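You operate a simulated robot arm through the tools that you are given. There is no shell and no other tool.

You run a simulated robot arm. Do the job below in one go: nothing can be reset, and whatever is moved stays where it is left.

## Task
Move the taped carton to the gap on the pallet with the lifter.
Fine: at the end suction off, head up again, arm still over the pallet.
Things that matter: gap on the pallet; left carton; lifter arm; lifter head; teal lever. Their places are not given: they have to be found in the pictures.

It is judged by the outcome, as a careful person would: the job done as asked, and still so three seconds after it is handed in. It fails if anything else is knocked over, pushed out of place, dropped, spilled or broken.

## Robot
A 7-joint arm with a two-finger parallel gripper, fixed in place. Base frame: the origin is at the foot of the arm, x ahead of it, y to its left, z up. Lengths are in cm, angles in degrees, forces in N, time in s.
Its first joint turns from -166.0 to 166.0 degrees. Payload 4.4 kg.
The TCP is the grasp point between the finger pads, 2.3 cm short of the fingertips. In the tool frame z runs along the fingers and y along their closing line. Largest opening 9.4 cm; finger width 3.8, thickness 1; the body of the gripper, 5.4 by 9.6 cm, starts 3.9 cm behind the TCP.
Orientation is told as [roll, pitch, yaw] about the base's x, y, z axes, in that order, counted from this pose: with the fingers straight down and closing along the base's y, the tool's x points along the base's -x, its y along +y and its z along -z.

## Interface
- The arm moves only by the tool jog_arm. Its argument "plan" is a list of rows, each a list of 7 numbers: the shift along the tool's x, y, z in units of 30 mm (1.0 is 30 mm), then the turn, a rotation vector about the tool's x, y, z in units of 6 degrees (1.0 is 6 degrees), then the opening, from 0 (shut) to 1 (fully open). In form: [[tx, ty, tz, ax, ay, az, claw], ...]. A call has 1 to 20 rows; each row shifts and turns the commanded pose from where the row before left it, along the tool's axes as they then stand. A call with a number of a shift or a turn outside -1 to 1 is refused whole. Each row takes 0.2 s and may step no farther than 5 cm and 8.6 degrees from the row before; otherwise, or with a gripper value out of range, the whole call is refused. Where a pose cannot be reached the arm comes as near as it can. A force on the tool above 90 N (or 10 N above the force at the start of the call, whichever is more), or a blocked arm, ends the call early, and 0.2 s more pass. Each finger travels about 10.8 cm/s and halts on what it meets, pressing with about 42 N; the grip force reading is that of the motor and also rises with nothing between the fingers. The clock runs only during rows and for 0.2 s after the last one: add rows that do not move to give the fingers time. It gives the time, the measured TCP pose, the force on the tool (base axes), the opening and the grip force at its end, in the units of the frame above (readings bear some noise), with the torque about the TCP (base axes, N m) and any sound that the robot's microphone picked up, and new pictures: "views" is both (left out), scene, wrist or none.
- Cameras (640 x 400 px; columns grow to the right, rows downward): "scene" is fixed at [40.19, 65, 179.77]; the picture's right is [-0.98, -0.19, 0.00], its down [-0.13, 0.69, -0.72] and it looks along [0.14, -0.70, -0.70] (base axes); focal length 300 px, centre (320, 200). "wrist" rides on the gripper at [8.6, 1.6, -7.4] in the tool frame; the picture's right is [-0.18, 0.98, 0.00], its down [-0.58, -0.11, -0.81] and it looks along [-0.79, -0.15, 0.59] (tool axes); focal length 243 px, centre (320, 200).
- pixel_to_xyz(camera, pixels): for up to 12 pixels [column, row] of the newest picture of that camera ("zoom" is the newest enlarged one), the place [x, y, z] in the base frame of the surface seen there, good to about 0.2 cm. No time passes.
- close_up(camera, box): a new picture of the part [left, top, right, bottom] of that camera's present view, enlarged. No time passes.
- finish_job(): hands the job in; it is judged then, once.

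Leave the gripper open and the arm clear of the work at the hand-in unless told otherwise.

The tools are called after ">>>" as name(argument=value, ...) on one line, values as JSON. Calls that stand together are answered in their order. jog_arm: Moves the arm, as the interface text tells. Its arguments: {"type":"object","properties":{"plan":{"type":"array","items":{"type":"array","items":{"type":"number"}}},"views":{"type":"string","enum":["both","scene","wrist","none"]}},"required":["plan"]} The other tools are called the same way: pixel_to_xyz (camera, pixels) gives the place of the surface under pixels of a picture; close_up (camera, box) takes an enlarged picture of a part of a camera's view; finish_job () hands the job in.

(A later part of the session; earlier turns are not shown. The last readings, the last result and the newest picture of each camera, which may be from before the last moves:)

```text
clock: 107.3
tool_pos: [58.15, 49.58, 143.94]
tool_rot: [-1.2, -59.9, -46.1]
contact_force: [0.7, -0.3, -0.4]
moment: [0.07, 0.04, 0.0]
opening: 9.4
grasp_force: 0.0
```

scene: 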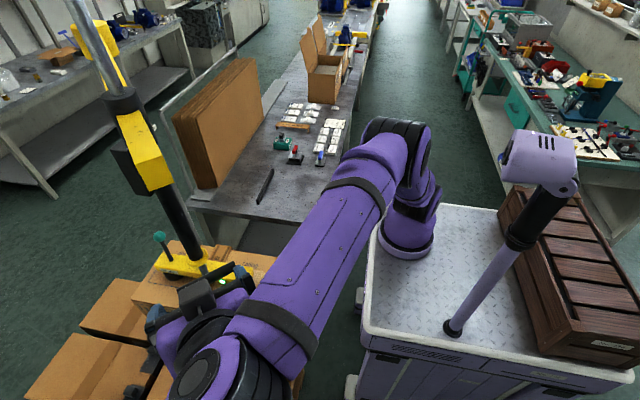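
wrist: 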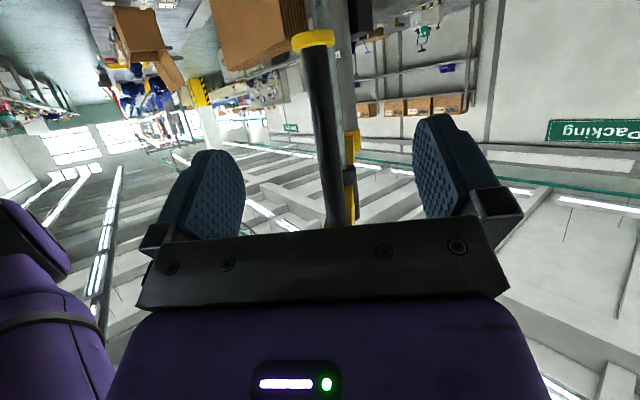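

Next I'll go around to the other side of the T-bar. I'll move back and sideways first, then turn the tool in stages towards +45°.

>>> jog_arm(plan=[[-0.054, -0.8, 0.093, 0, 0, 0, 1], [-0.054, -0.8, 0.093, 0, 0, 0, 1], [-0.054, -0.8, 0.093, 0, 0, 0, 1], [-0.054, -0.8, 0.093, 0, 0, 0, 1], [0, 0, 0, -0.83, 0, -0.479, 1], [0, 0, 0, -0.83, 0, -0.479, 1], [0, 0, 0, -0.83, 0, -0.479, 1], [0, 0, 0, -0.83, 0, -0.479, 1], [0, 0, 0, -0.83, 0, -0.479, 1], [0, 0, 0, -0.83, 0, -0.479, 1], [0, 0, 0, -0.83, 0, -0.479, 1], [0, 0, 0, -0.83, 0, -0.479, 1]], views="both")

```text
clock: 109.9
tool_pos: [51.64, 42.23, 143.85]
tool_rot: [-0.9, -59.5, -0.3]
contact_force: [0.8, -0.5, -0.5]
moment: [-0.01, 0.02, -0.02]
opening: 9.39
grasp_force: 0.1
```

scene: 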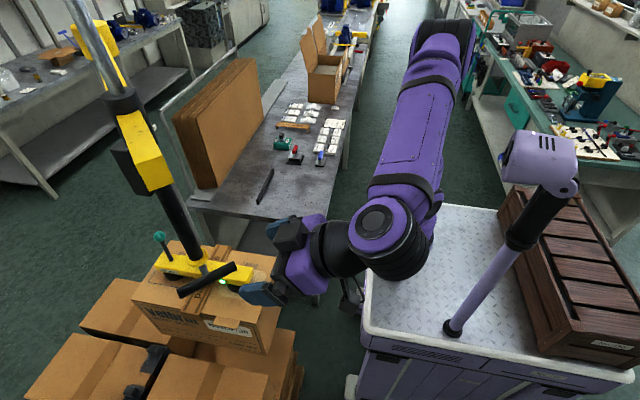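
wrist: 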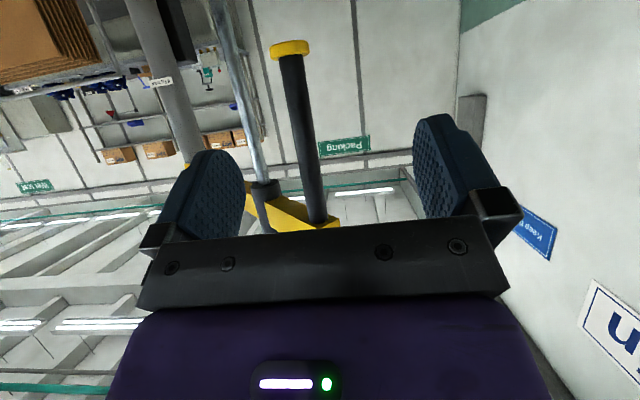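

I'll continue to the robot side of the head, then turn the tool to +45° so it points across the stem.

>>> jog_arm(plan=[[-0.027, -0.847, 0.447, 0, 0, 0, 1], [-0.027, -0.847, 0.447, 0, 0, 0, 1], [-0.027, -0.847, 0.447, 0, 0, 0, 1], [-0.027, -0.847, 0.447, 0, 0, 0, 1], [-0.027, -0.847, 0.447, 0, 0, 0, 1], [0, 0, 0, -0.812, 0, -0.469, 1], [0, 0, 0, -0.812, 0, -0.469, 1], [0, 0, 0, -0.812, 0, -0.469, 1], [0, 0, 0, -0.812, 0, -0.469, 1], [0, 0, 0, -0.812, 0, -0.469, 1], [0, 0, 0, -0.812, 0, -0.469, 1], [0, 0, 0, -0.812, 0, -0.469, 1], [0, 0, 0, -0.812, 0, -0.469, 1]], views="both")

```text
clock: 112.7
tool_pos: [57.37, 29.3, 141.0]
tool_rot: [0.1, -59.4, 43.9]
contact_force: [-0.5, 1.1, 0.2]
moment: [-0.04, -0.02, -0.02]
opening: 9.4
grasp_force: 0.0
```

scene: 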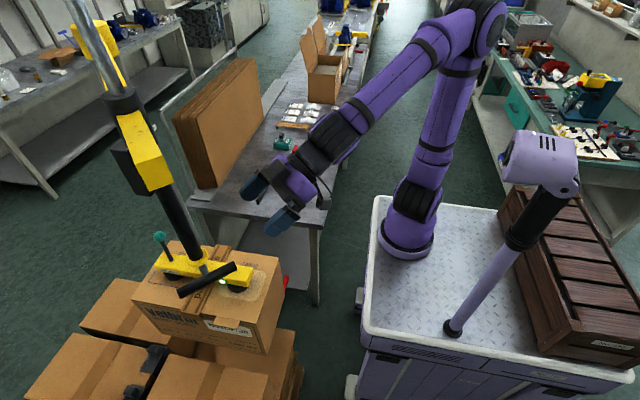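
wrist: 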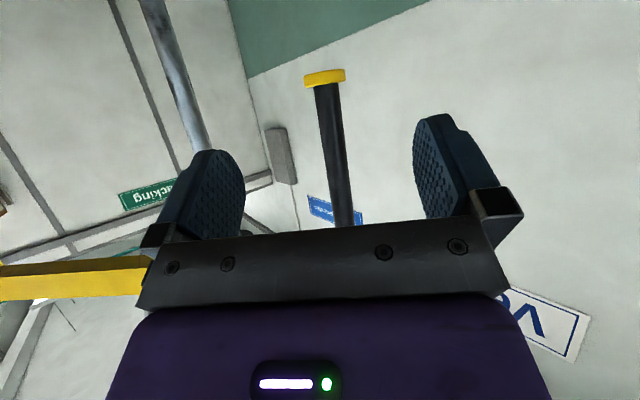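

Now the roll by -90° (camera towards the column), and then the approach point 10 cm short of the stem.

>>> jog_arm(plan=[[0, 0, 0, 0, 0, -1, 1], [0, 0, 0, 0, 0, -1, 1], [0, 0, 0, 0, 0, -1, 1], [0, 0, 0, 0, 0, -1, 1], [0, 0, 0, 0, 0, -1, 1], [0, 0, 0, 0, 0, -1, 1], [0, 0, 0, 0, 0, -1, 1], [0, 0, 0, 0, 0, -1, 1], [0, 0, 0, 0, 0, -1, 1], [0, 0, 0, 0, 0, -1, 1], [0, 0, 0, 0, 0, -1, 1], [0, 0, 0, 0, 0, -1, 1], [0, 0, 0, 0, 0, -1, 1], [0, 0, 0, 0, 0, -1, 1], [0, 0, 0, 0, 0, -1, 1]], views="none")

>>> jog_arm(plan=[[0.508, 0.412, 0.679, 0, 0, 0, 1], [0.508, 0.412, 0.679, 0, 0, 0, 1], [0.508, 0.412, 0.679, 0, 0, 0, 1], [0.508, 0.412, 0.679, 0, 0, 0, 1], [0.508, 0.412, 0.679, 0, 0, 0, 1]], views="both")

```text
clock: 115.9
tool_pos: [58.26, 30.82, 136.83]
tool_rot: [-60.1, -8.8, 128.8]
contact_force: [1.1, -0.5, 0.8]
moment: [-0.01, 0.03, 0.03]
opening: 9.39
grasp_force: 0.0
out of reach, approached as far as the arm can: row 12, 13, 14, 15
```

```text
clock: 117.1
tool_pos: [67.91, 27.48, 125.73]
tool_rot: [-60.1, -8.6, 125.9]
contact_force: [-5.3, 7.2, 0.0]
moment: [-0.19, -0.12, -0.41]
opening: 9.4
grasp_force: 0.0
out of reach, approached as far as the arm can: row 3
```

scene: 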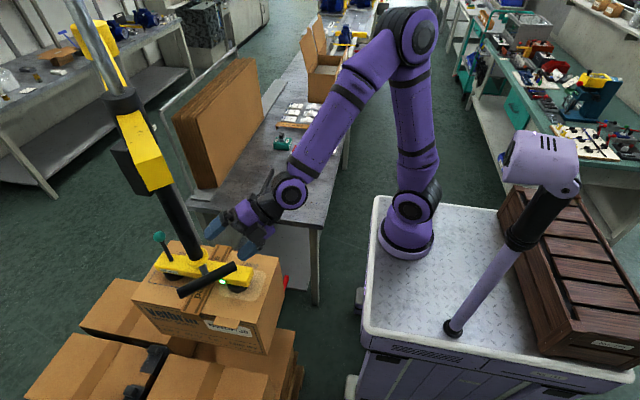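
wrist: 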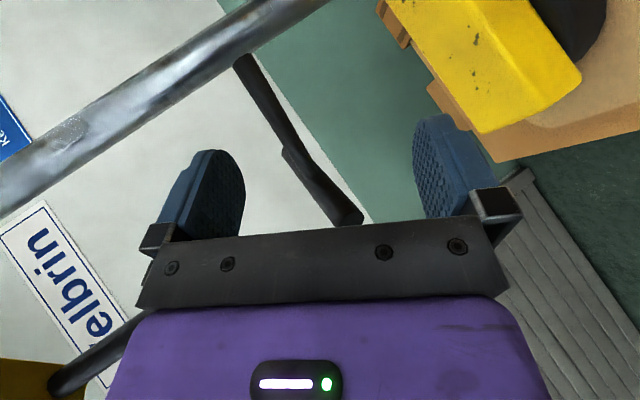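

The last part of the roll ran into a joint limit, about 15° short, and the pose drifted a little. I see the stem at (270,110) and the T-bar at (330,190). I'll check for any contact with an idle step and measure the stem.

>>> jog_arm(plan=[[0, 0, 0, 0, 0, 0, 1], [0, 0, 0, 0, 0, 0, 1]], views="wrist")

>>> pixel_to_xyz(camera="wrist", pixels=[[245, 65], [265, 100], [285, 135], [320, 180], [345, 215], [200, 70], [270, 25], [480, 60], [560, 100], [290, 150]])

```text
clock: 117.7
tool_pos: [66.17, 29.57, 125.62]
tool_rot: [-60.2, -8.8, 128.7]
contact_force: [-0.4, -0.4, 0.1]
moment: [0.01, 0.02, -0.03]
opening: 9.4
grasp_force: 0.2
```

wrist: 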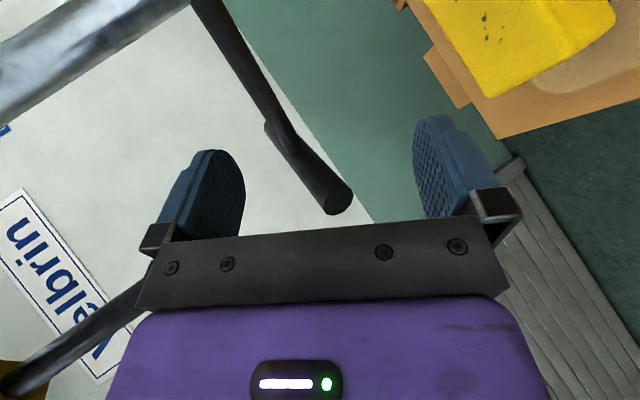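

```text
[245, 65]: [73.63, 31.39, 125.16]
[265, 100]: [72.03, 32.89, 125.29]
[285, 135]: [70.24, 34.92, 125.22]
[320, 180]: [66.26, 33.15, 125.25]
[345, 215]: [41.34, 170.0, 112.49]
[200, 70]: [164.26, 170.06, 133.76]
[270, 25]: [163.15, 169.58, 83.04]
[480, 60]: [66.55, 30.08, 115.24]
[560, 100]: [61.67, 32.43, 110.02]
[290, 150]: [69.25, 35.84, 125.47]
```

The arm had still been settling; now there is no contact. But this pose is at a joint limit, so I'll use a more comfortable one: grip the T-bar itself near its robot-side half, with the tool pointing along +x and the fingers above and below. First I'll back off and turn.

>>> jog_arm(plan=[[0, 0, -0.83, 0, 0, 0, 1], [0, 0, -0.83, 0, 0, 0, 1], [0, 0, -0.83, 0, 0, 0, 1], [0, 0, -0.83, 0, 0, 0, 1], [0, 0, 0, 0.138, 0.786, 0.453, 1], [0, 0, 0, 0.138, 0.786, 0.453, 1], [0, 0, 0, 0.138, 0.786, 0.453, 1], [0, 0, 0, 0.138, 0.786, 0.453, 1], [0, 0, 0, 0.138, 0.786, 0.453, 1], [0, 0, 0, 0.138, 0.786, 0.453, 1], [0, 0, 0, 0.138, 0.786, 0.453, 1], [0, 0, 0, 0.138, 0.786, 0.453, 1], [0, 0, 0, 0, 0, 0, 1], [0, 0, 0, 0, 0, 0, 1]], views="both")

```text
clock: 120.7
tool_pos: [59.87, 23.75, 130.46]
tool_rot: [-60.0, -8.9, 84.6]
contact_force: [-1.3, 0.2, 0.5]
moment: [0.0, -0.03, -0.01]
opening: 9.41
grasp_force: 0.2
```

scene: 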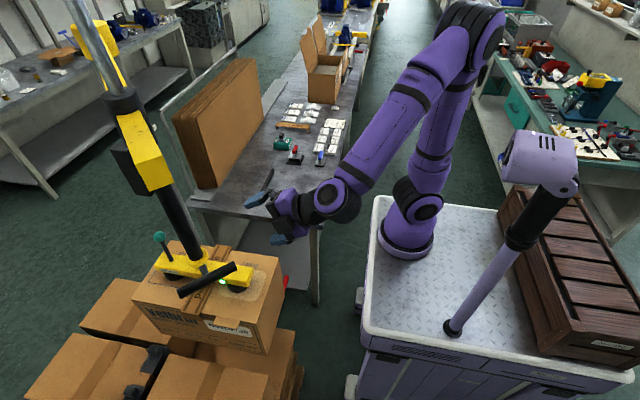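
wrist: 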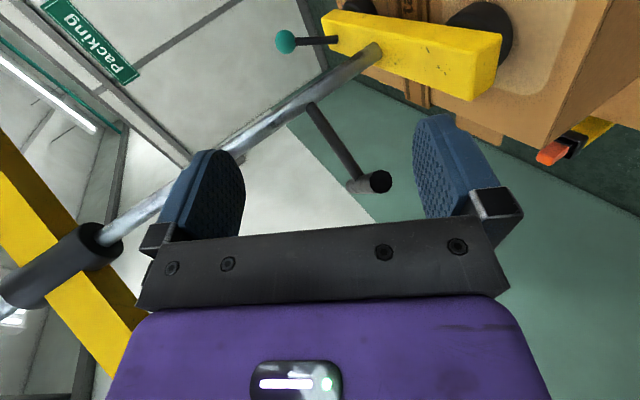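

I'll trim the roll by 10°, then move across to a point in front of the T-bar, around (57.8, 35.5, 130).

>>> jog_arm(plan=[[0, 0, 0, 0, 0, -0.83, 1], [0, 0, 0, 0, 0, -0.83, 1], [-0.979, 0.11, -0.135, 0, 0, 0, 1], [-0.979, 0.11, -0.135, 0, 0, 0, 1], [-0.979, 0.11, -0.135, 0, 0, 0, 1], [-0.979, 0.11, -0.135, 0, 0, 0, 1], [0, 0, 0, 0, 0, 0, 1]], views="both")

>>> pixel_to_xyz(camera="wrist", pixels=[[330, 110], [360, 130], [300, 90], [320, 150], [350, 80], [400, 120]])

```text
clock: 122.3
tool_pos: [57.85, 35.55, 130.19]
tool_rot: [-60.4, -0.2, 89.6]
contact_force: [-0.7, 0.6, 0.4]
moment: [0.01, -0.01, -0.03]
opening: 9.37
grasp_force: 0.1
```

scene: 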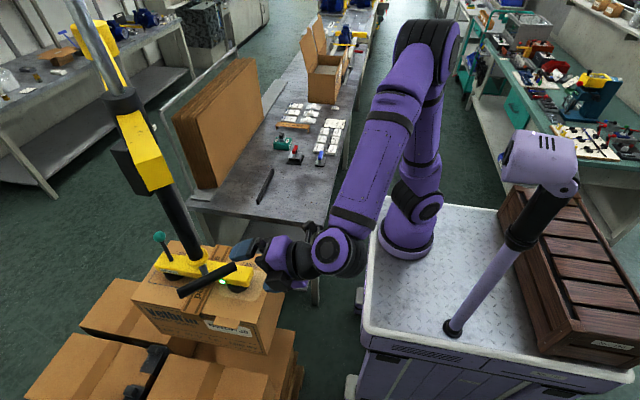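
wrist: 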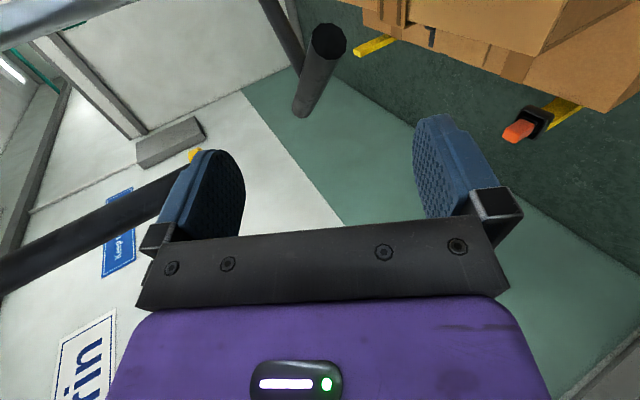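

```text
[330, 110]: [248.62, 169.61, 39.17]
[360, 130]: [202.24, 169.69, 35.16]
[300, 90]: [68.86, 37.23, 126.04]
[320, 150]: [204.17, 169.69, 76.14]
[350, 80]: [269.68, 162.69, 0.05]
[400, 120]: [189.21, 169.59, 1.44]
```

The T-bar is the dark cylinder at (318,70), with its near end at (328,40), and the tube ring is safely higher. I'll measure the bar's ends.

>>> pixel_to_xyz(camera="wrist", pixels=[[328, 40], [322, 60], [315, 75], [308, 95], [303, 110], [290, 40], [275, 10], [194, 155], [180, 175]])

```text
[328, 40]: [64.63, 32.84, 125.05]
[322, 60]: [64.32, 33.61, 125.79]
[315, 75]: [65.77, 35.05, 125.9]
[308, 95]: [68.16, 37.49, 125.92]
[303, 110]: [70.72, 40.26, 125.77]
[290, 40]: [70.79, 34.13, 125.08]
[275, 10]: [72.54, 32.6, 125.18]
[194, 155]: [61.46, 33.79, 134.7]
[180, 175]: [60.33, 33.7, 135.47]
```

The bar's axis runs from (64.6, 32.8) at 45°, at z≈125. I'll advance to (67, 35.25, 125) and close.

>>> jog_arm(plan=[[0.025, 0, 0.875, 0, 0, 0, 1], [0.025, 0, 0.875, 0, 0, 0, 1], [0.025, 0, 0.875, 0, 0, 0, 1], [0.025, 0, 0.875, 0, 0, 0, 1], [0, 0, 0, 0, 0, 0, 1]], views="both")

```text
clock: 123.5
tool_pos: [67.04, 35.0, 125.09]
tool_rot: [-60.4, -0.2, 89.7]
contact_force: [0.0, 0.2, -0.3]
moment: [0.03, -0.05, 0.03]
opening: 9.4
grasp_force: 0.0
```

scene: 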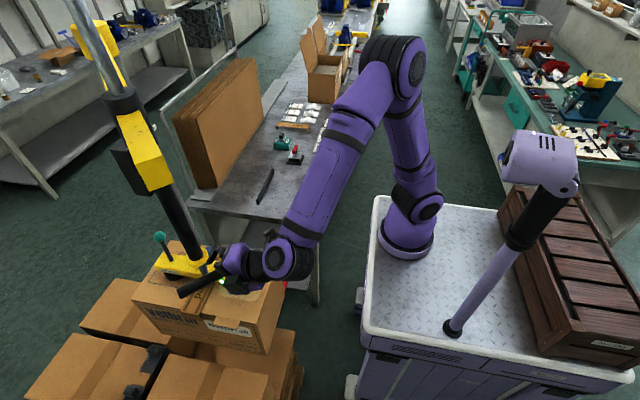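
wrist: 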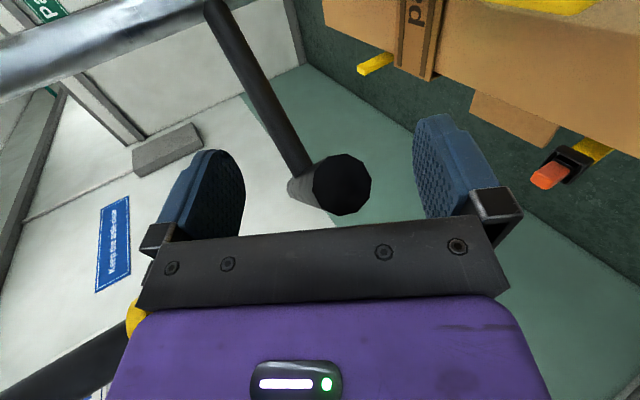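

The bar lies between the fingers, a little above the middle. I'll close on it.

>>> jog_arm(plan=[[0, 0, 0, 0, 0, 0, 0.5], [0, 0, 0, 0, 0, 0, 0], [0, 0, 0, 0, 0, 0, 0], [0, 0, 0, 0, 0, 0, 0]], views="both")

```text
clock: 124.5
tool_pos: [66.95, 35.07, 125.06]
tool_rot: [-60.4, -0.2, 89.6]
contact_force: [-7.3, -0.3, -5.3]
moment: [1.29, -2.22, -0.8]
opening: 4.3
grasp_force: 44.9
```

scene: 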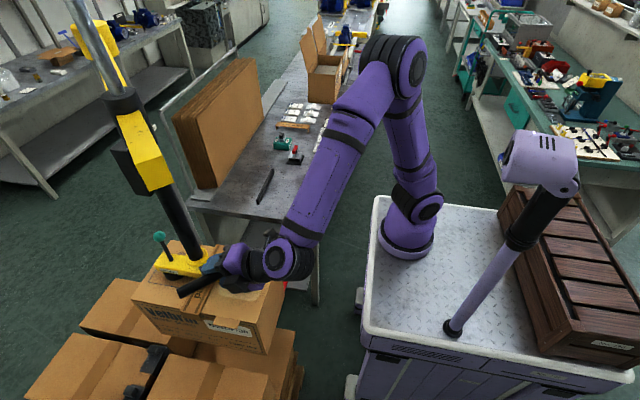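
wrist: 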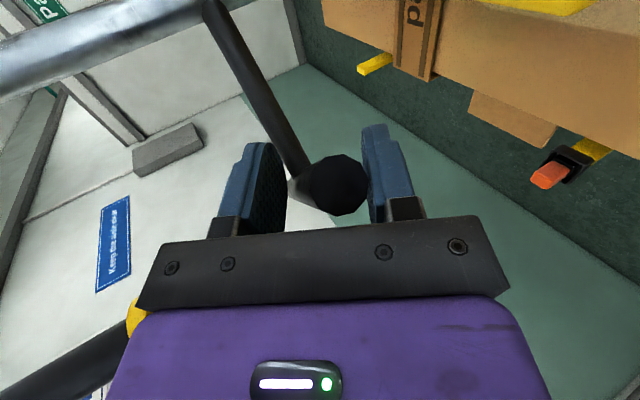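

The bar is held. I'll lower the head 3 cm first and watch the forces and the carton.

>>> jog_arm(plan=[[0, 0.29, 0.165, 0, 0, 0, 0], [0, 0.29, 0.165, 0, 0, 0, 0], [0, 0.29, 0.165, 0, 0, 0, 0], [0, 0, 0, 0, 0, 0, 0]], views="scene")

```text
clock: 125.5
tool_pos: [66.89, 35.05, 121.85]
tool_rot: [-60.2, -0.1, 89.4]
contact_force: [-11.1, -11.0, -1.2]
moment: [1.28, -2.49, -0.62]
opening: 4.29
grasp_force: 45.6
```

scene: 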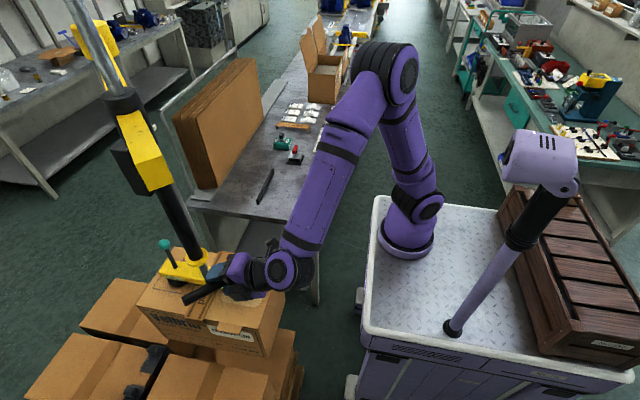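

Lowering works. The small sideways force presses the jib against its stop, which is fine. I'll lower another 8 cm.

>>> jog_arm(plan=[[0, 0.29, 0.165, 0, 0, 0, 0], [0, 0.29, 0.165, 0, 0, 0, 0], [0, 0.29, 0.165, 0, 0, 0, 0], [0, 0.29, 0.165, 0, 0, 0, 0], [0, 0.29, 0.165, 0, 0, 0, 0], [0, 0.29, 0.165, 0, 0, 0, 0], [0, 0.29, 0.165, 0, 0, 0, 0], [0, 0.29, 0.165, 0, 0, 0, 0], [0, 0, 0, 0, 0, 0, 0]], views="both")

>>> close_up(camera="scene", box=[100, 240, 320, 400])

```text
clock: 127.5
tool_pos: [66.86, 35.05, 113.81]
tool_rot: [-60.2, -0.2, 89.7]
contact_force: [-15.0, -13.4, -1.4]
moment: [1.51, -2.47, -1.38]
opening: 4.26
grasp_force: 45.5
```

scene: 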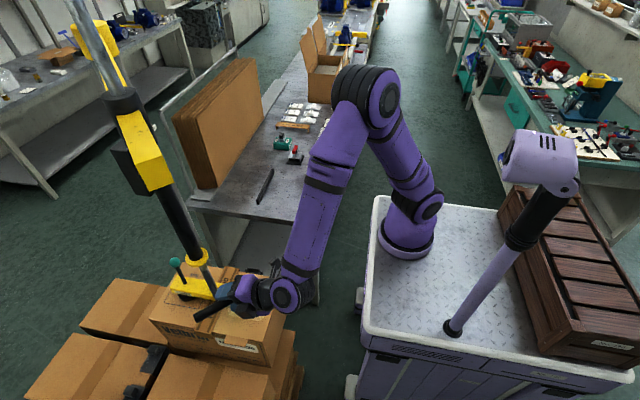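
wrist: 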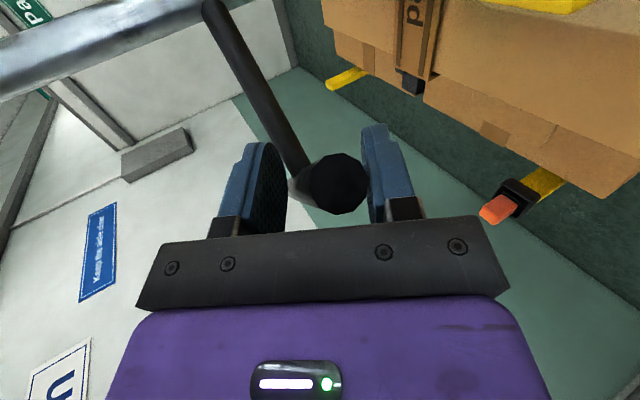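

```text
2.50 times, centred on (210, 320) of scene
```

zoom: 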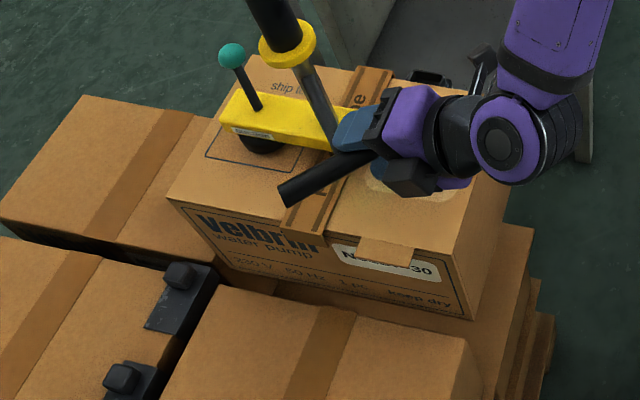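

The carton is entering the gap with room on both sides. I'll lower 8 cm more.

>>> jog_arm(plan=[[0, 0.29, 0.165, 0, 0, 0, 0], [0, 0.29, 0.165, 0, 0, 0, 0], [0, 0.29, 0.165, 0, 0, 0, 0], [0, 0.29, 0.165, 0, 0, 0, 0], [0, 0.29, 0.165, 0, 0, 0, 0], [0, 0.29, 0.165, 0, 0, 0, 0], [0, 0.29, 0.165, 0, 0, 0, 0], [0, 0.29, 0.165, 0, 0, 0, 0], [0, 0, 0, 0, 0, 0, 0]], views="both")

>>> close_up(camera="scene", box=[100, 240, 320, 400])

```text
clock: 129.5
tool_pos: [66.94, 35.1, 105.9]
tool_rot: [-60.3, -0.2, 89.6]
contact_force: [-27.0, -29.7, -5.5]
moment: [1.28, -2.44, -0.72]
opening: 4.25
grasp_force: 45.3
```

scene: 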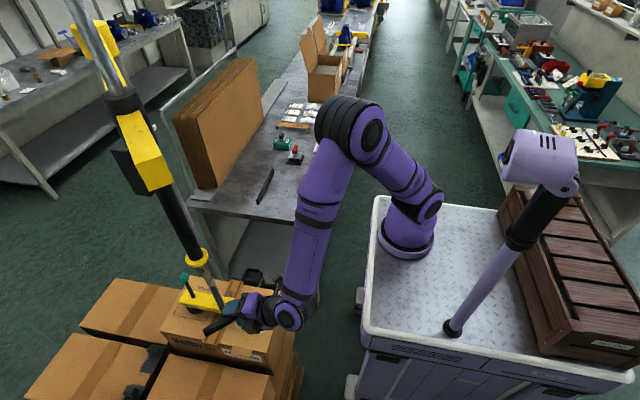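
wrist: 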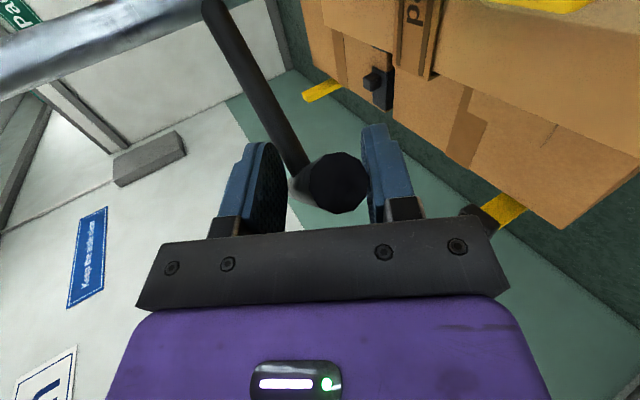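

```text
2.50 times, centred on (210, 320) of scene
```

zoom: 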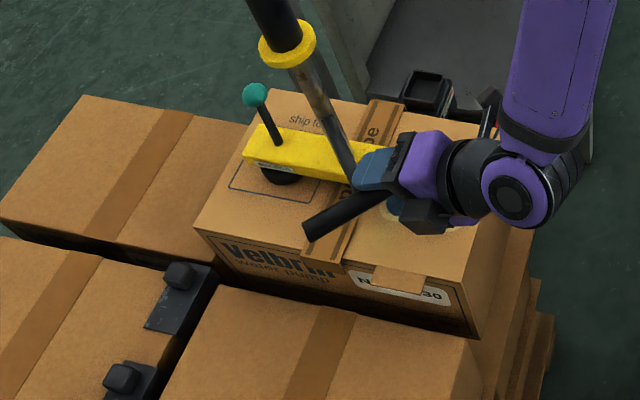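

The sideways force against the stop has grown to 40 N. I'll ease it by 3 mm in the first row and lower a further 9 cm.

>>> jog_arm(plan=[[0.08, 0.04, -0.07, 0, 0, 0, 0], [0, 0.29, 0.165, 0, 0, 0, 0], [0, 0.29, 0.165, 0, 0, 0, 0], [0, 0.29, 0.165, 0, 0, 0, 0], [0, 0.29, 0.165, 0, 0, 0, 0], [0, 0.29, 0.165, 0, 0, 0, 0], [0, 0.29, 0.165, 0, 0, 0, 0], [0, 0.29, 0.165, 0, 0, 0, 0], [0, 0.29, 0.165, 0, 0, 0, 0], [0, 0.29, 0.165, 0, 0, 0, 0], [0, 0, 0, 0, 0, 0, 0]], views="both")

>>> close_up(camera="scene", box=[100, 240, 320, 400])

```text
clock: 131.9
tool_pos: [66.83, 34.97, 96.91]
tool_rot: [-60.3, -0.2, 89.5]
contact_force: [-10.6, 4.6, 0.2]
moment: [1.65, -2.13, -2.17]
opening: 4.23
grasp_force: 45.8
```

scene: 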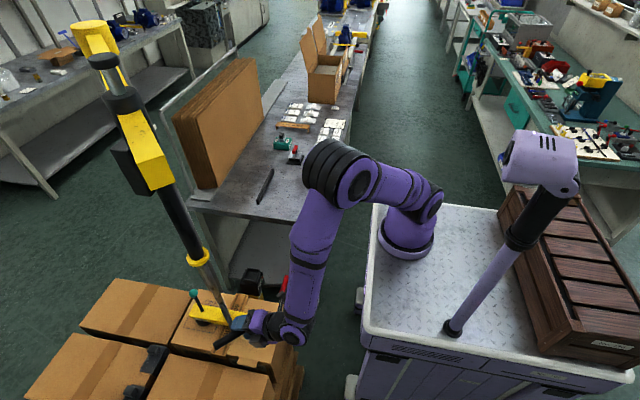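
wrist: 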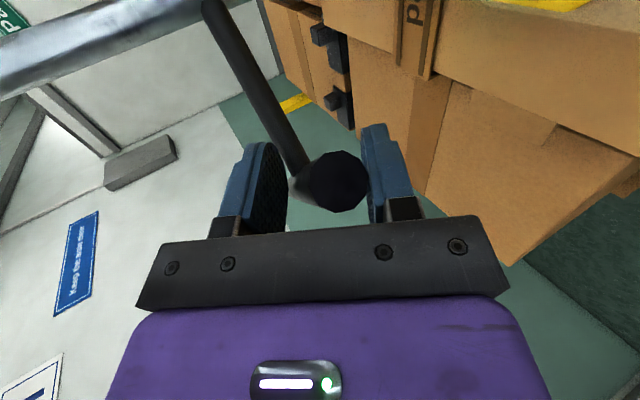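

```text
2.50 times, centred on (210, 320) of scene
```

zoom: 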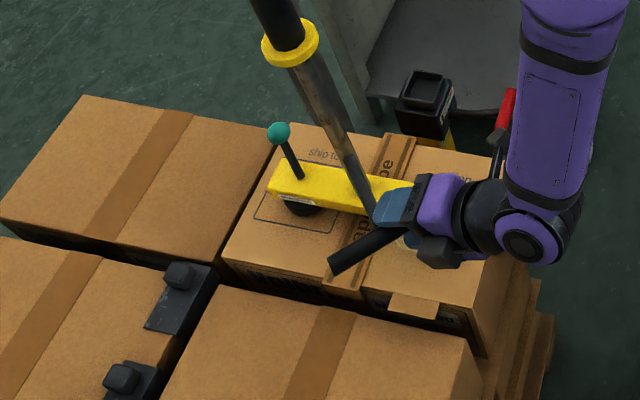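

The carton is about 4 cm above its support now. I'll check its position against the neighbours.

>>> pixel_to_xyz(camera="zoom", pixels=[[226, 260], [285, 128], [300, 275], [350, 292], [468, 312], [500, 180], [230, 230], [265, 190], [220, 250], [180, 262], [240, 293], [400, 327]])

```text
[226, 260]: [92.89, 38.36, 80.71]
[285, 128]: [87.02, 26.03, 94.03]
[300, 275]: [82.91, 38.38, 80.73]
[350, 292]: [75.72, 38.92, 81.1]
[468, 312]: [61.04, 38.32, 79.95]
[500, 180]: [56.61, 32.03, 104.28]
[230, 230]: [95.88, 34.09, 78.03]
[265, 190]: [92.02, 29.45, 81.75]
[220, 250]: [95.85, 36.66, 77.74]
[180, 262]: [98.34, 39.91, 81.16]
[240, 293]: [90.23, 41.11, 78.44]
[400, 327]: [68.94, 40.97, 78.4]
```

The position is good: the carton's face is at y=38.4, 2.7 cm from its neighbour, and its end is at x=93. I'll lower 3 cm more, then creep down.

>>> jog_arm(plan=[[0, 0.29, 0.165, 0, 0, 0, 0], [0, 0.29, 0.165, 0, 0, 0, 0], [0, 0.29, 0.165, 0, 0, 0, 0], [0, 0, 0, 0, 0, 0, 0]], views="none")

>>> jog_arm(plan=[[0, 0.087, 0.0495, 0, 0, 0, 0], [0, 0.087, 0.0495, 0, 0, 0, 0], [0, 0, 0, 0, 0, 0, 0]], views="both")

```text
clock: 132.9
tool_pos: [66.77, 34.95, 93.84]
tool_rot: [-60.3, -0.2, 89.7]
contact_force: [-9.1, 6.7, 1.2]
moment: [1.72, -2.45, -0.96]
opening: 4.23
grasp_force: 44.8
```

```text
clock: 133.7
tool_pos: [66.83, 35.01, 93.51]
tool_rot: [-60.6, -0.2, 89.6]
contact_force: [-22.3, 6.3, 39.3]
moment: [1.28, -2.09, -1.38]
opening: 4.2
grasp_force: 44.9
```

scene: 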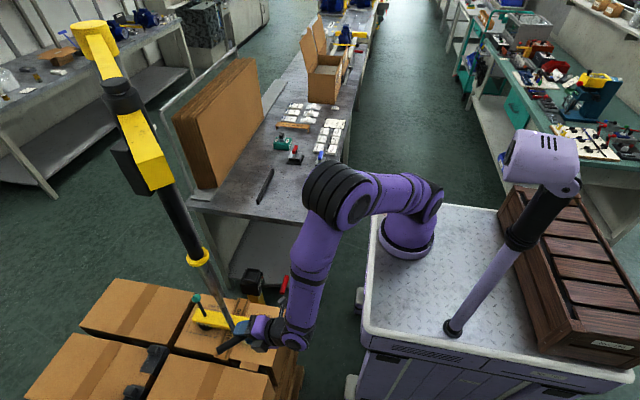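
wrist: 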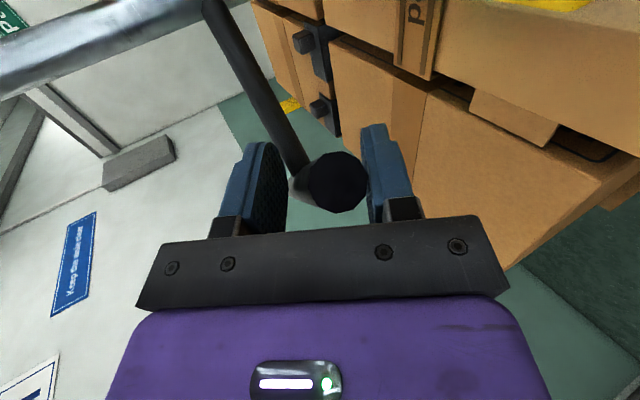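

It touched down, with 39 N upward. I'll ease off slightly and check the carton's top against its neighbours' height of 78.5.

>>> jog_arm(plan=[[0, -0.07, -0.04, 0, 0, 0, 0], [0, 0, 0, 0, 0, 0, 0]], views="scene")

>>> close_up(camera="scene", box=[140, 260, 310, 400])

>>> pixel_to_xyz(camera="scene", pixels=[[180, 340], [230, 305], [195, 350], [255, 362], [175, 345], [195, 297], [222, 370], [199, 322], [196, 302], [205, 340]])

```text
clock: 134.3
tool_pos: [66.8, 34.93, 93.55]
tool_rot: [-60.4, -0.2, 89.7]
contact_force: [-13.5, 11.8, 14.0]
moment: [1.85, -2.84, -0.55]
opening: 4.18
grasp_force: 45.3
```

scene: 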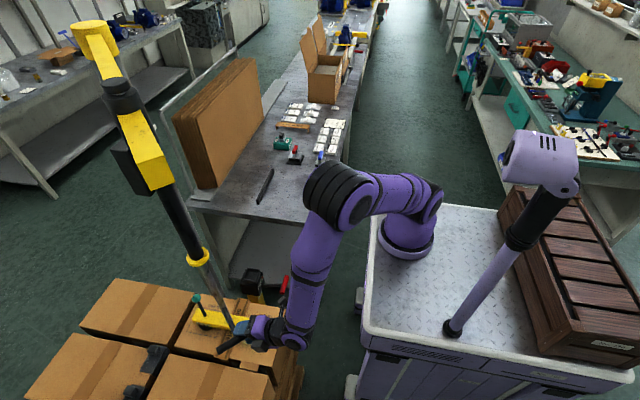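

```text
2.86 times, centred on (225, 330) of scene
```

zoom: 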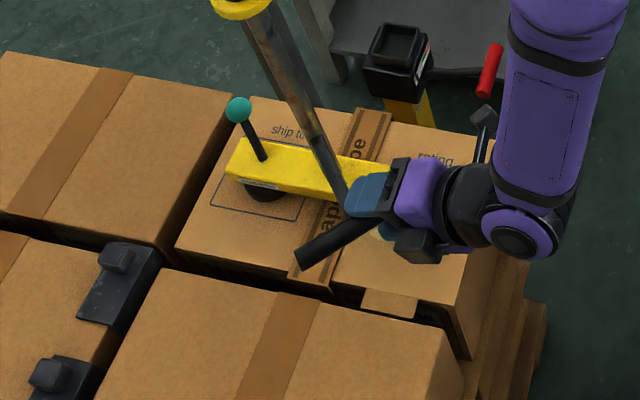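

```text
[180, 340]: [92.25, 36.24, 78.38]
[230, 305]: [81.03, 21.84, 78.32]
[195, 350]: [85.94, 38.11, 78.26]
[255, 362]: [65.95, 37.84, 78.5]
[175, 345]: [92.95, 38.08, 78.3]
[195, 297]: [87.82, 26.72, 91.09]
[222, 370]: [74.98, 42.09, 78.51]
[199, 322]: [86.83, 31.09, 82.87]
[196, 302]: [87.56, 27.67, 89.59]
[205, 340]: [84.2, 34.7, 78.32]
```

The carton sits level with its neighbours, with its top at 78.3, at x 60.8–93 and y 20–38.4. Now I'll let go of the T-bar and back off, to go and turn the suction off.

>>> jog_arm(plan=[[0, 0, 0, 0, 0, 0, 0.6], [0, 0, 0, 0, 0, 0, 1], [0, 0, 0, 0, 0, 0, 1], [0, 0, -0.7, 0, 0, 0, 1], [0, 0, -0.9, 0, 0, 0, 1], [0, 0, -0.9, 0, 0, 0, 1], [0, 0, -0.9, 0, 0, 0, 1], [0, 0, -0.9, 0, 0, 0, 1]], views="both")

>>> close_up(camera="scene", box=[140, 260, 310, 400])

```text
clock: 136.1
tool_pos: [55.67, 34.89, 99.7]
tool_rot: [-60.3, -0.1, 89.6]
contact_force: [-0.4, -0.9, -0.5]
moment: [0.01, -0.02, 0.0]
opening: 9.39
grasp_force: 0.0
```

scene: 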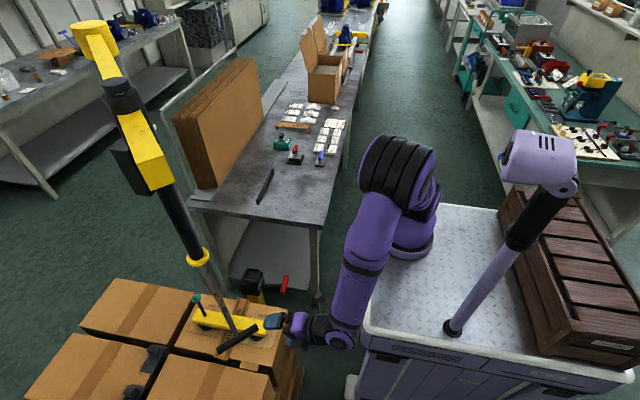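
wrist: 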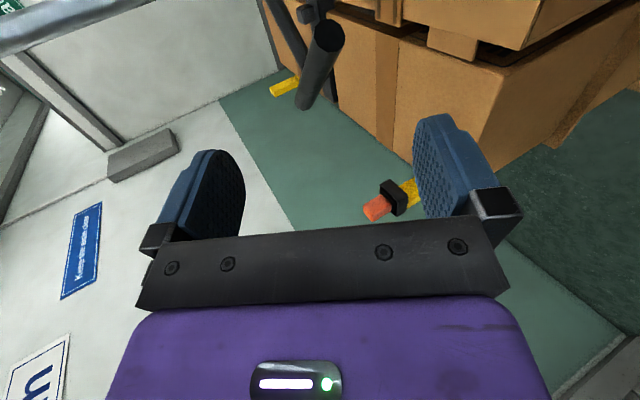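

```text
2.86 times, centred on (225, 330) of scene
```

zoom: 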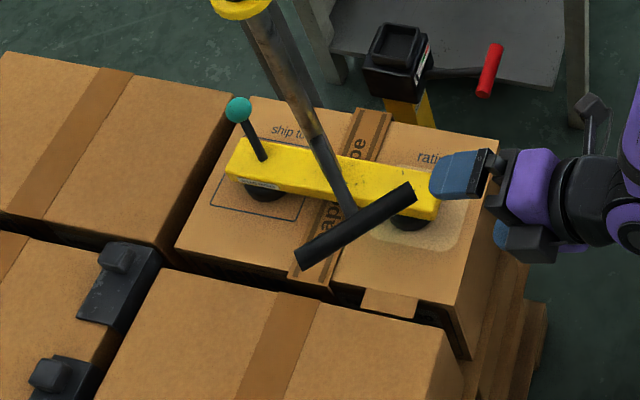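

All is still and the carton is in place. I'll raise the tool, roll it level and close the fingers.

>>> jog_arm(plan=[[0, -0.829, -0.471, 0, 0, 0, 1], [0, -0.829, -0.471, 0, 0, 0, 0.5], [0, -0.829, -0.471, 0, 0, 0, 0], [0, -0.829, -0.471, 0, 0, 0, 0], [0, -0.829, -0.471, 0, 0, 0, 0], [0, -0.829, -0.471, 0, 0, 0, 0], [0, -0.829, -0.471, 0, 0, 0, 0]], views="none")

>>> jog_arm(plan=[[0, 0, 0, 0, 0, 1, 0], [0, 0, 0, 0, 0, 1, 0], [0, 0, 0, 0, 0, 1, 0], [0, 0, 0, 0, 0, 1, 0], [0, 0, 0, 0, 0, 1, 0], [0, 0, 0, 0, 0, 1, 0], [0, 0, 0, 0, 0, 1, 0], [0, 0, 0, 0, 0, 1, 0], [0, 0, 0, 0, 0, 1, 0], [0, 0, 0, 0, 0, 1, 0], [0, 0, 0, 0, 0, 1, 0], [0, 0, 0, 0, 0, 1, 0], [0, 0, 0, 0, 0, 1, 0], [0, 0, 0, 0, 0, 1, 0], [0, 0, 0, 0, 0, 1, 0]], views="both")

```text
clock: 137.7
tool_pos: [55.81, 34.97, 119.7]
tool_rot: [-60.4, 0.0, 89.6]
contact_force: [-0.1, 0.5, -0.8]
moment: [0.01, -0.02, -0.03]
opening: 0.0
grasp_force: 42.2
```

```text
clock: 140.9
tool_pos: [55.72, 35.06, 120.0]
tool_rot: [0.5, -60.3, -0.9]
contact_force: [-1.1, -0.4, 0.7]
moment: [0.02, 0.0, -0.01]
opening: 0.02
grasp_force: 42.6
```

scene: 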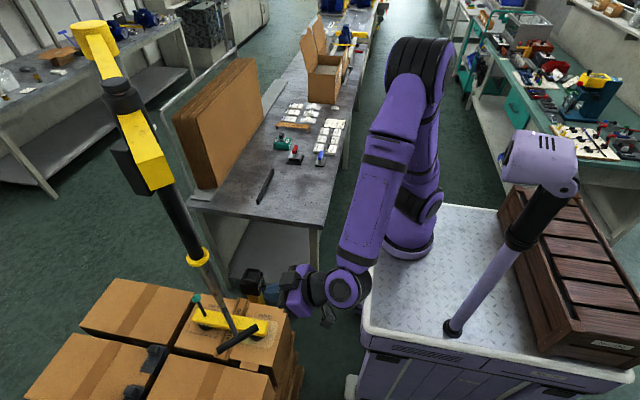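
wrist: 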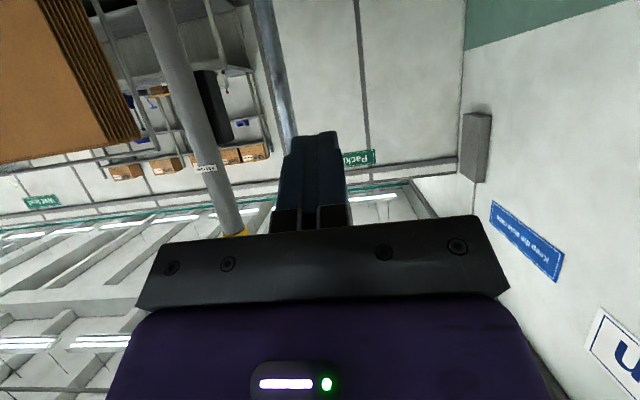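

I'll circle to the column side of the head in stages, starting with a 40° turn and a move to about (70, 10, 118), well clear of the rod.

>>> jog_arm(plan=[[0, 0, 0, -0.827, 0, -0.472, 0], [0, 0, 0, -0.827, 0, -0.472, 0], [0, 0, 0, -0.827, 0, -0.472, 0], [0, 0, 0, -0.827, 0, -0.472, 0], [0, 0, 0, -0.827, 0, -0.472, 0], [0, 0, 0, -0.827, 0, -0.472, 0], [0, 0, 0, -0.827, 0, -0.472, 0], [0.135, -0.947, -0.102, 0, 0, 0, 0], [0.135, -0.947, -0.102, 0, 0, 0, 0], [0.135, -0.947, -0.102, 0, 0, 0, 0], [0.135, -0.947, -0.102, 0, 0, 0, 0], [0.135, -0.947, -0.102, 0, 0, 0, 0], [0.135, -0.947, -0.102, 0, 0, 0, 0], [0.135, -0.947, -0.102, 0, 0, 0, 0], [0.135, -0.947, -0.102, 0, 0, 0, 0], [0.135, -0.947, -0.102, 0, 0, 0, 0], [0.135, -0.947, -0.102, 0, 0, 0, 0]], views="both")

```text
clock: 144.5
tool_pos: [70.28, 10.04, 117.86]
tool_rot: [0.1, -60.5, 39.5]
contact_force: [-0.9, 0.3, 0.3]
moment: [-0.01, 0.01, -0.02]
opening: 0.01
grasp_force: 42.2
```

scene: 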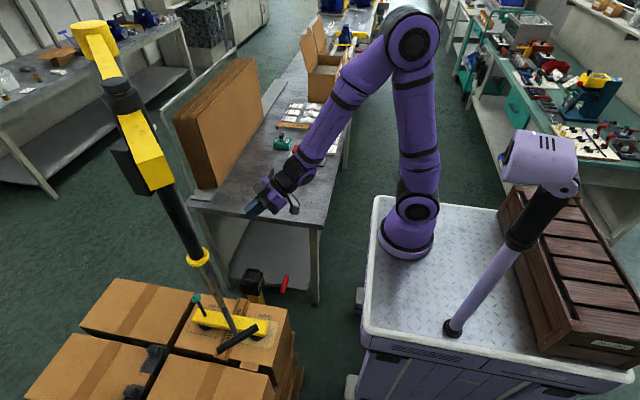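
wrist: 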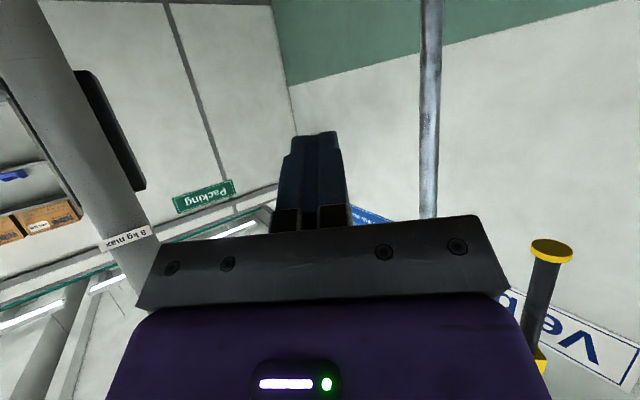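

Next another 40° of turn, and the tilt eased to about -45°, to look down at the lever.

>>> jog_arm(plan=[[0, 0, 0, -0.827, 0, -0.472, 0], [0, 0, 0, -0.827, 0, -0.472, 0], [0, 0, 0, -0.827, 0, -0.472, 0], [0, 0, 0, -0.827, 0, -0.472, 0], [0, 0, 0, -0.827, 0, -0.472, 0], [0, 0, 0, -0.827, 0, -0.472, 0], [0, 0, 0, -0.827, 0, -0.472, 0], [0, 0, 0, 0, 1, 0, 0], [0, 0, 0, 0, 1, 0, 0], [0, 0, 0, 0, 0.58, 0, 0]], views="both")

```text
clock: 146.7
tool_pos: [70.23, 10.0, 117.83]
tool_rot: [0.0, -44.8, 79.5]
contact_force: [-0.2, 0.4, 0.0]
moment: [-0.01, 0.02, 0.02]
opening: 0.0
grasp_force: 41.9
```

scene: 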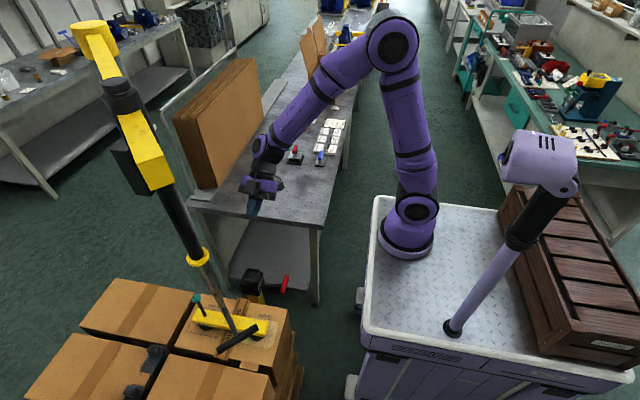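
wrist: 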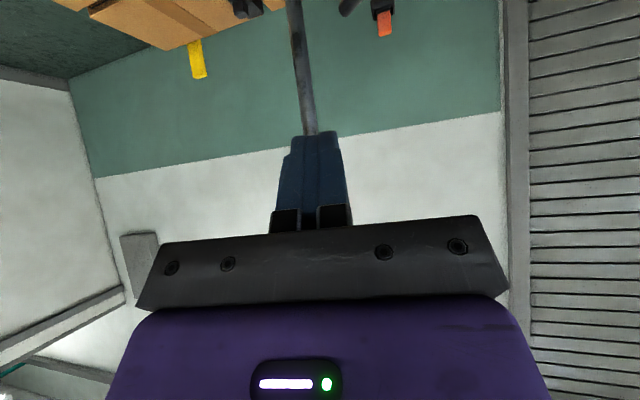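

Now I'll move to a point 12 cm short of the lever's column side, around (90.7, 17.2, 98.3), and look at the ball.

>>> jog_arm(plan=[[0.253, -0.7825, 0.894, 0, 0, 0, 0], [0.253, -0.7825, 0.894, 0, 0, 0, 0], [0.253, -0.7825, 0.894, 0, 0, 0, 0], [0.253, -0.7825, 0.894, 0, 0, 0, 0], [0.253, -0.7825, 0.894, 0, 0, 0, 0], [0.253, -0.7825, 0.894, 0, 0, 0, 0], [0.253, -0.7825, 0.894, 0, 0, 0, 0], [0.253, -0.7825, 0.894, 0, 0, 0, 0]], views="both")

>>> close_up(camera="wrist", box=[180, 0, 480, 220])

```text
clock: 148.5
tool_pos: [90.6, 17.25, 98.43]
tool_rot: [0.0, -45.0, 79.5]
contact_force: [0.1, 0.4, 0.5]
moment: [0.01, -0.01, 0.0]
opening: 0.03
grasp_force: 41.9
```

scene: 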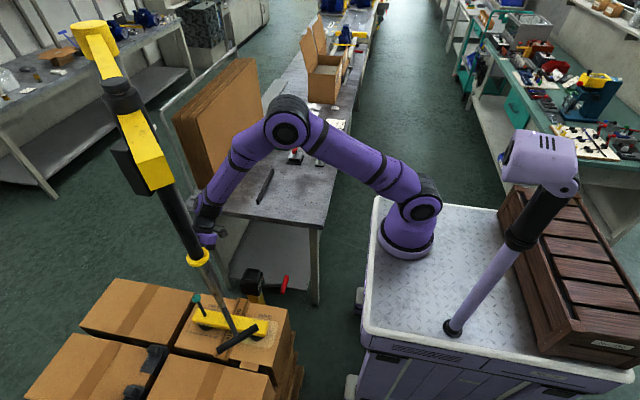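
wrist: 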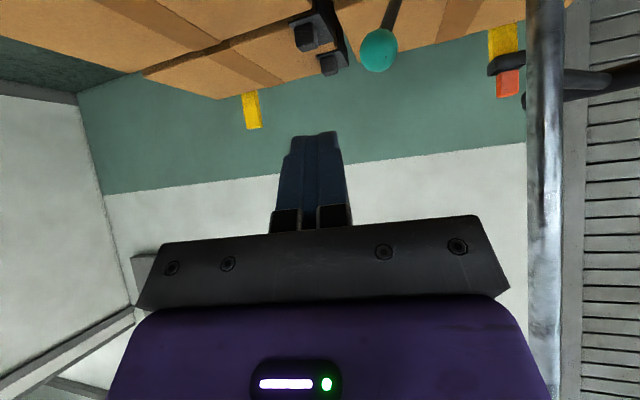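

```text
1.82 times, centred on (330, 110) of wrist
```

zoom: 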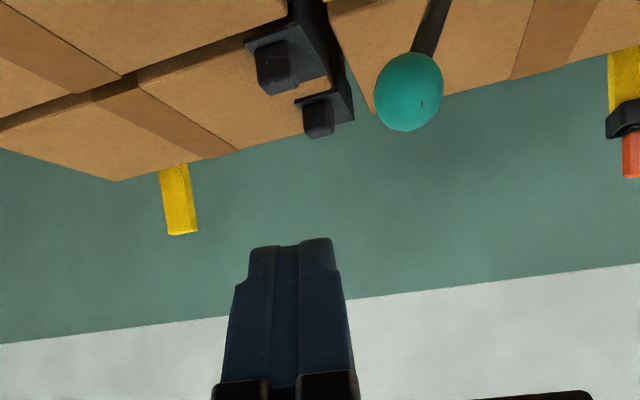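

I can see the ball at (379,49), to the right of the finger line, with the rod at (545,150) well to the right. I'll measure the ball precisely.

>>> pixel_to_xyz(camera="wrist", pixels=[[379, 49], [366, 50], [392, 50], [378, 66], [394, 15], [390, 25], [545, 100], [560, 75]])

```text
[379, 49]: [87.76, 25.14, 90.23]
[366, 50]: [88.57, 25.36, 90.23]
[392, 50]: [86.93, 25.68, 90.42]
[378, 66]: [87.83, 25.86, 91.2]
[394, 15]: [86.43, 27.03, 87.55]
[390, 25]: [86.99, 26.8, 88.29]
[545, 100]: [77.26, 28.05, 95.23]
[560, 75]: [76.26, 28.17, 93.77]
```

The ball's centre is at about (87.8, 26.6, 89.65). I'll bring the closed fingers down beside it on the column side, about 1.3 cm away.

>>> jog_arm(plan=[[0, 0.04, 0.821, 0, 0, 0, 0], [0, 0.04, 0.821, 0, 0, 0, 0], [0, 0.04, 0.821, 0, 0, 0, 0], [0, 0.04, 0.821, 0, 0, 0, 0], [0, 0.04, 0.821, 0, 0, 0, 0], [0, 0, 0, 0, 0, 0, 0]], views="both")

>>> pixel_to_xyz(camera="wrist", pixels=[[390, 140], [385, 150], [400, 160], [335, 170], [345, 190], [410, 100]])

```text
clock: 149.9
tool_pos: [91.6, 26.04, 89.63]
tool_rot: [-0.1, -45.0, 79.6]
contact_force: [-0.2, 1.3, -0.3]
moment: [0.01, 0.01, -0.03]
opening: 0.01
grasp_force: 41.8
```

scene: 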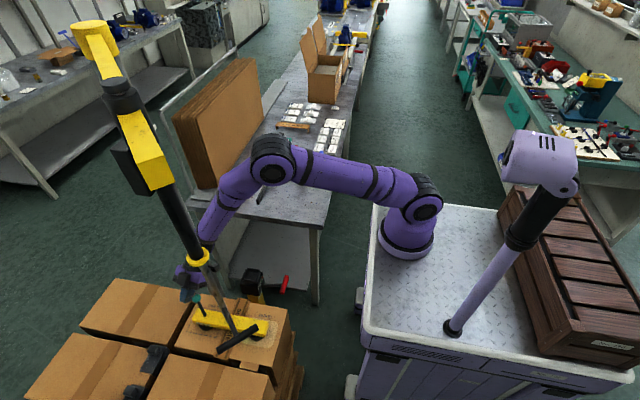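
wrist: 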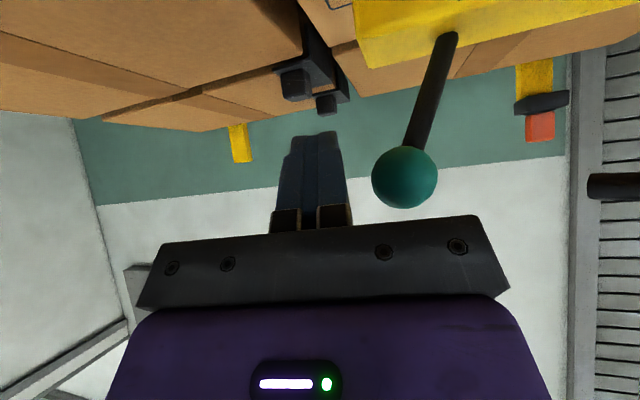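

```text
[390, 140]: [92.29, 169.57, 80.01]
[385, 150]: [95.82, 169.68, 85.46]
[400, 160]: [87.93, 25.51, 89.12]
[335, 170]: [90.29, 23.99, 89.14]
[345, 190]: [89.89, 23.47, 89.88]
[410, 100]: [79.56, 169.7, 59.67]
```

The ball is at (405,177), beside the fingers. I'll now push in the lever's own direction, (-0.707, +0.707), 5 cm first.

>>> pixel_to_xyz(camera="wrist", pixels=[[405, 177], [375, 177], [435, 177], [430, 100], [445, 45]])

```text
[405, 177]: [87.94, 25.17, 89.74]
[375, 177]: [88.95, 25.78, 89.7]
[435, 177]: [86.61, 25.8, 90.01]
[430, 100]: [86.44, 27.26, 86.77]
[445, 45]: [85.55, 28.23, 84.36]
```

Pushing 5 cm.

>>> jog_arm(plan=[[-0.1335, 0.2747, 0.1335, 0, 0, 0, 0], [-0.1335, 0.2747, 0.1335, 0, 0, 0, 0], [-0.1335, 0.2747, 0.1335, 0, 0, 0, 0], [-0.1335, 0.2747, 0.1335, 0, 0, 0, 0], [-0.1335, 0.2747, 0.1335, 0, 0, 0, 0]], views="both")

>>> pixel_to_xyz(camera="wrist", pixels=[[390, 165], [380, 170], [400, 175], [340, 170], [400, 100], [385, 60]])

```text
clock: 151.1
tool_pos: [88.12, 29.32, 89.5]
tool_rot: [0.0, -45.1, 79.5]
contact_force: [0.2, 0.2, -0.2]
moment: [0.03, 0.03, -0.02]
opening: 0.0
grasp_force: 42.2
```

scene: 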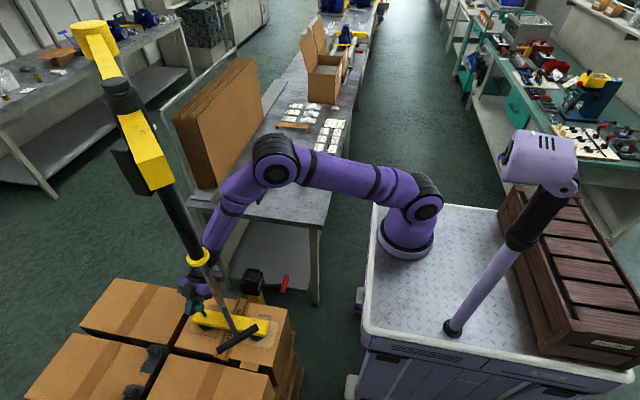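
wrist: 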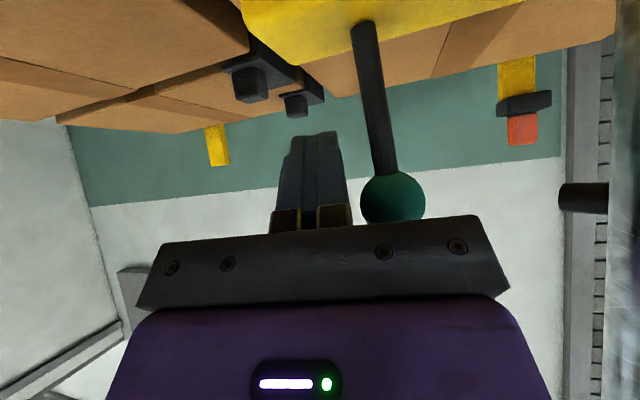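

```text
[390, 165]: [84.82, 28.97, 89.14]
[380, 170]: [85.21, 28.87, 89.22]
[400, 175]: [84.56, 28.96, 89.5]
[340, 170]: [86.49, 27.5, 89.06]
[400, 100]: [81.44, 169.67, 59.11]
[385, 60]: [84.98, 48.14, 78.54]
```

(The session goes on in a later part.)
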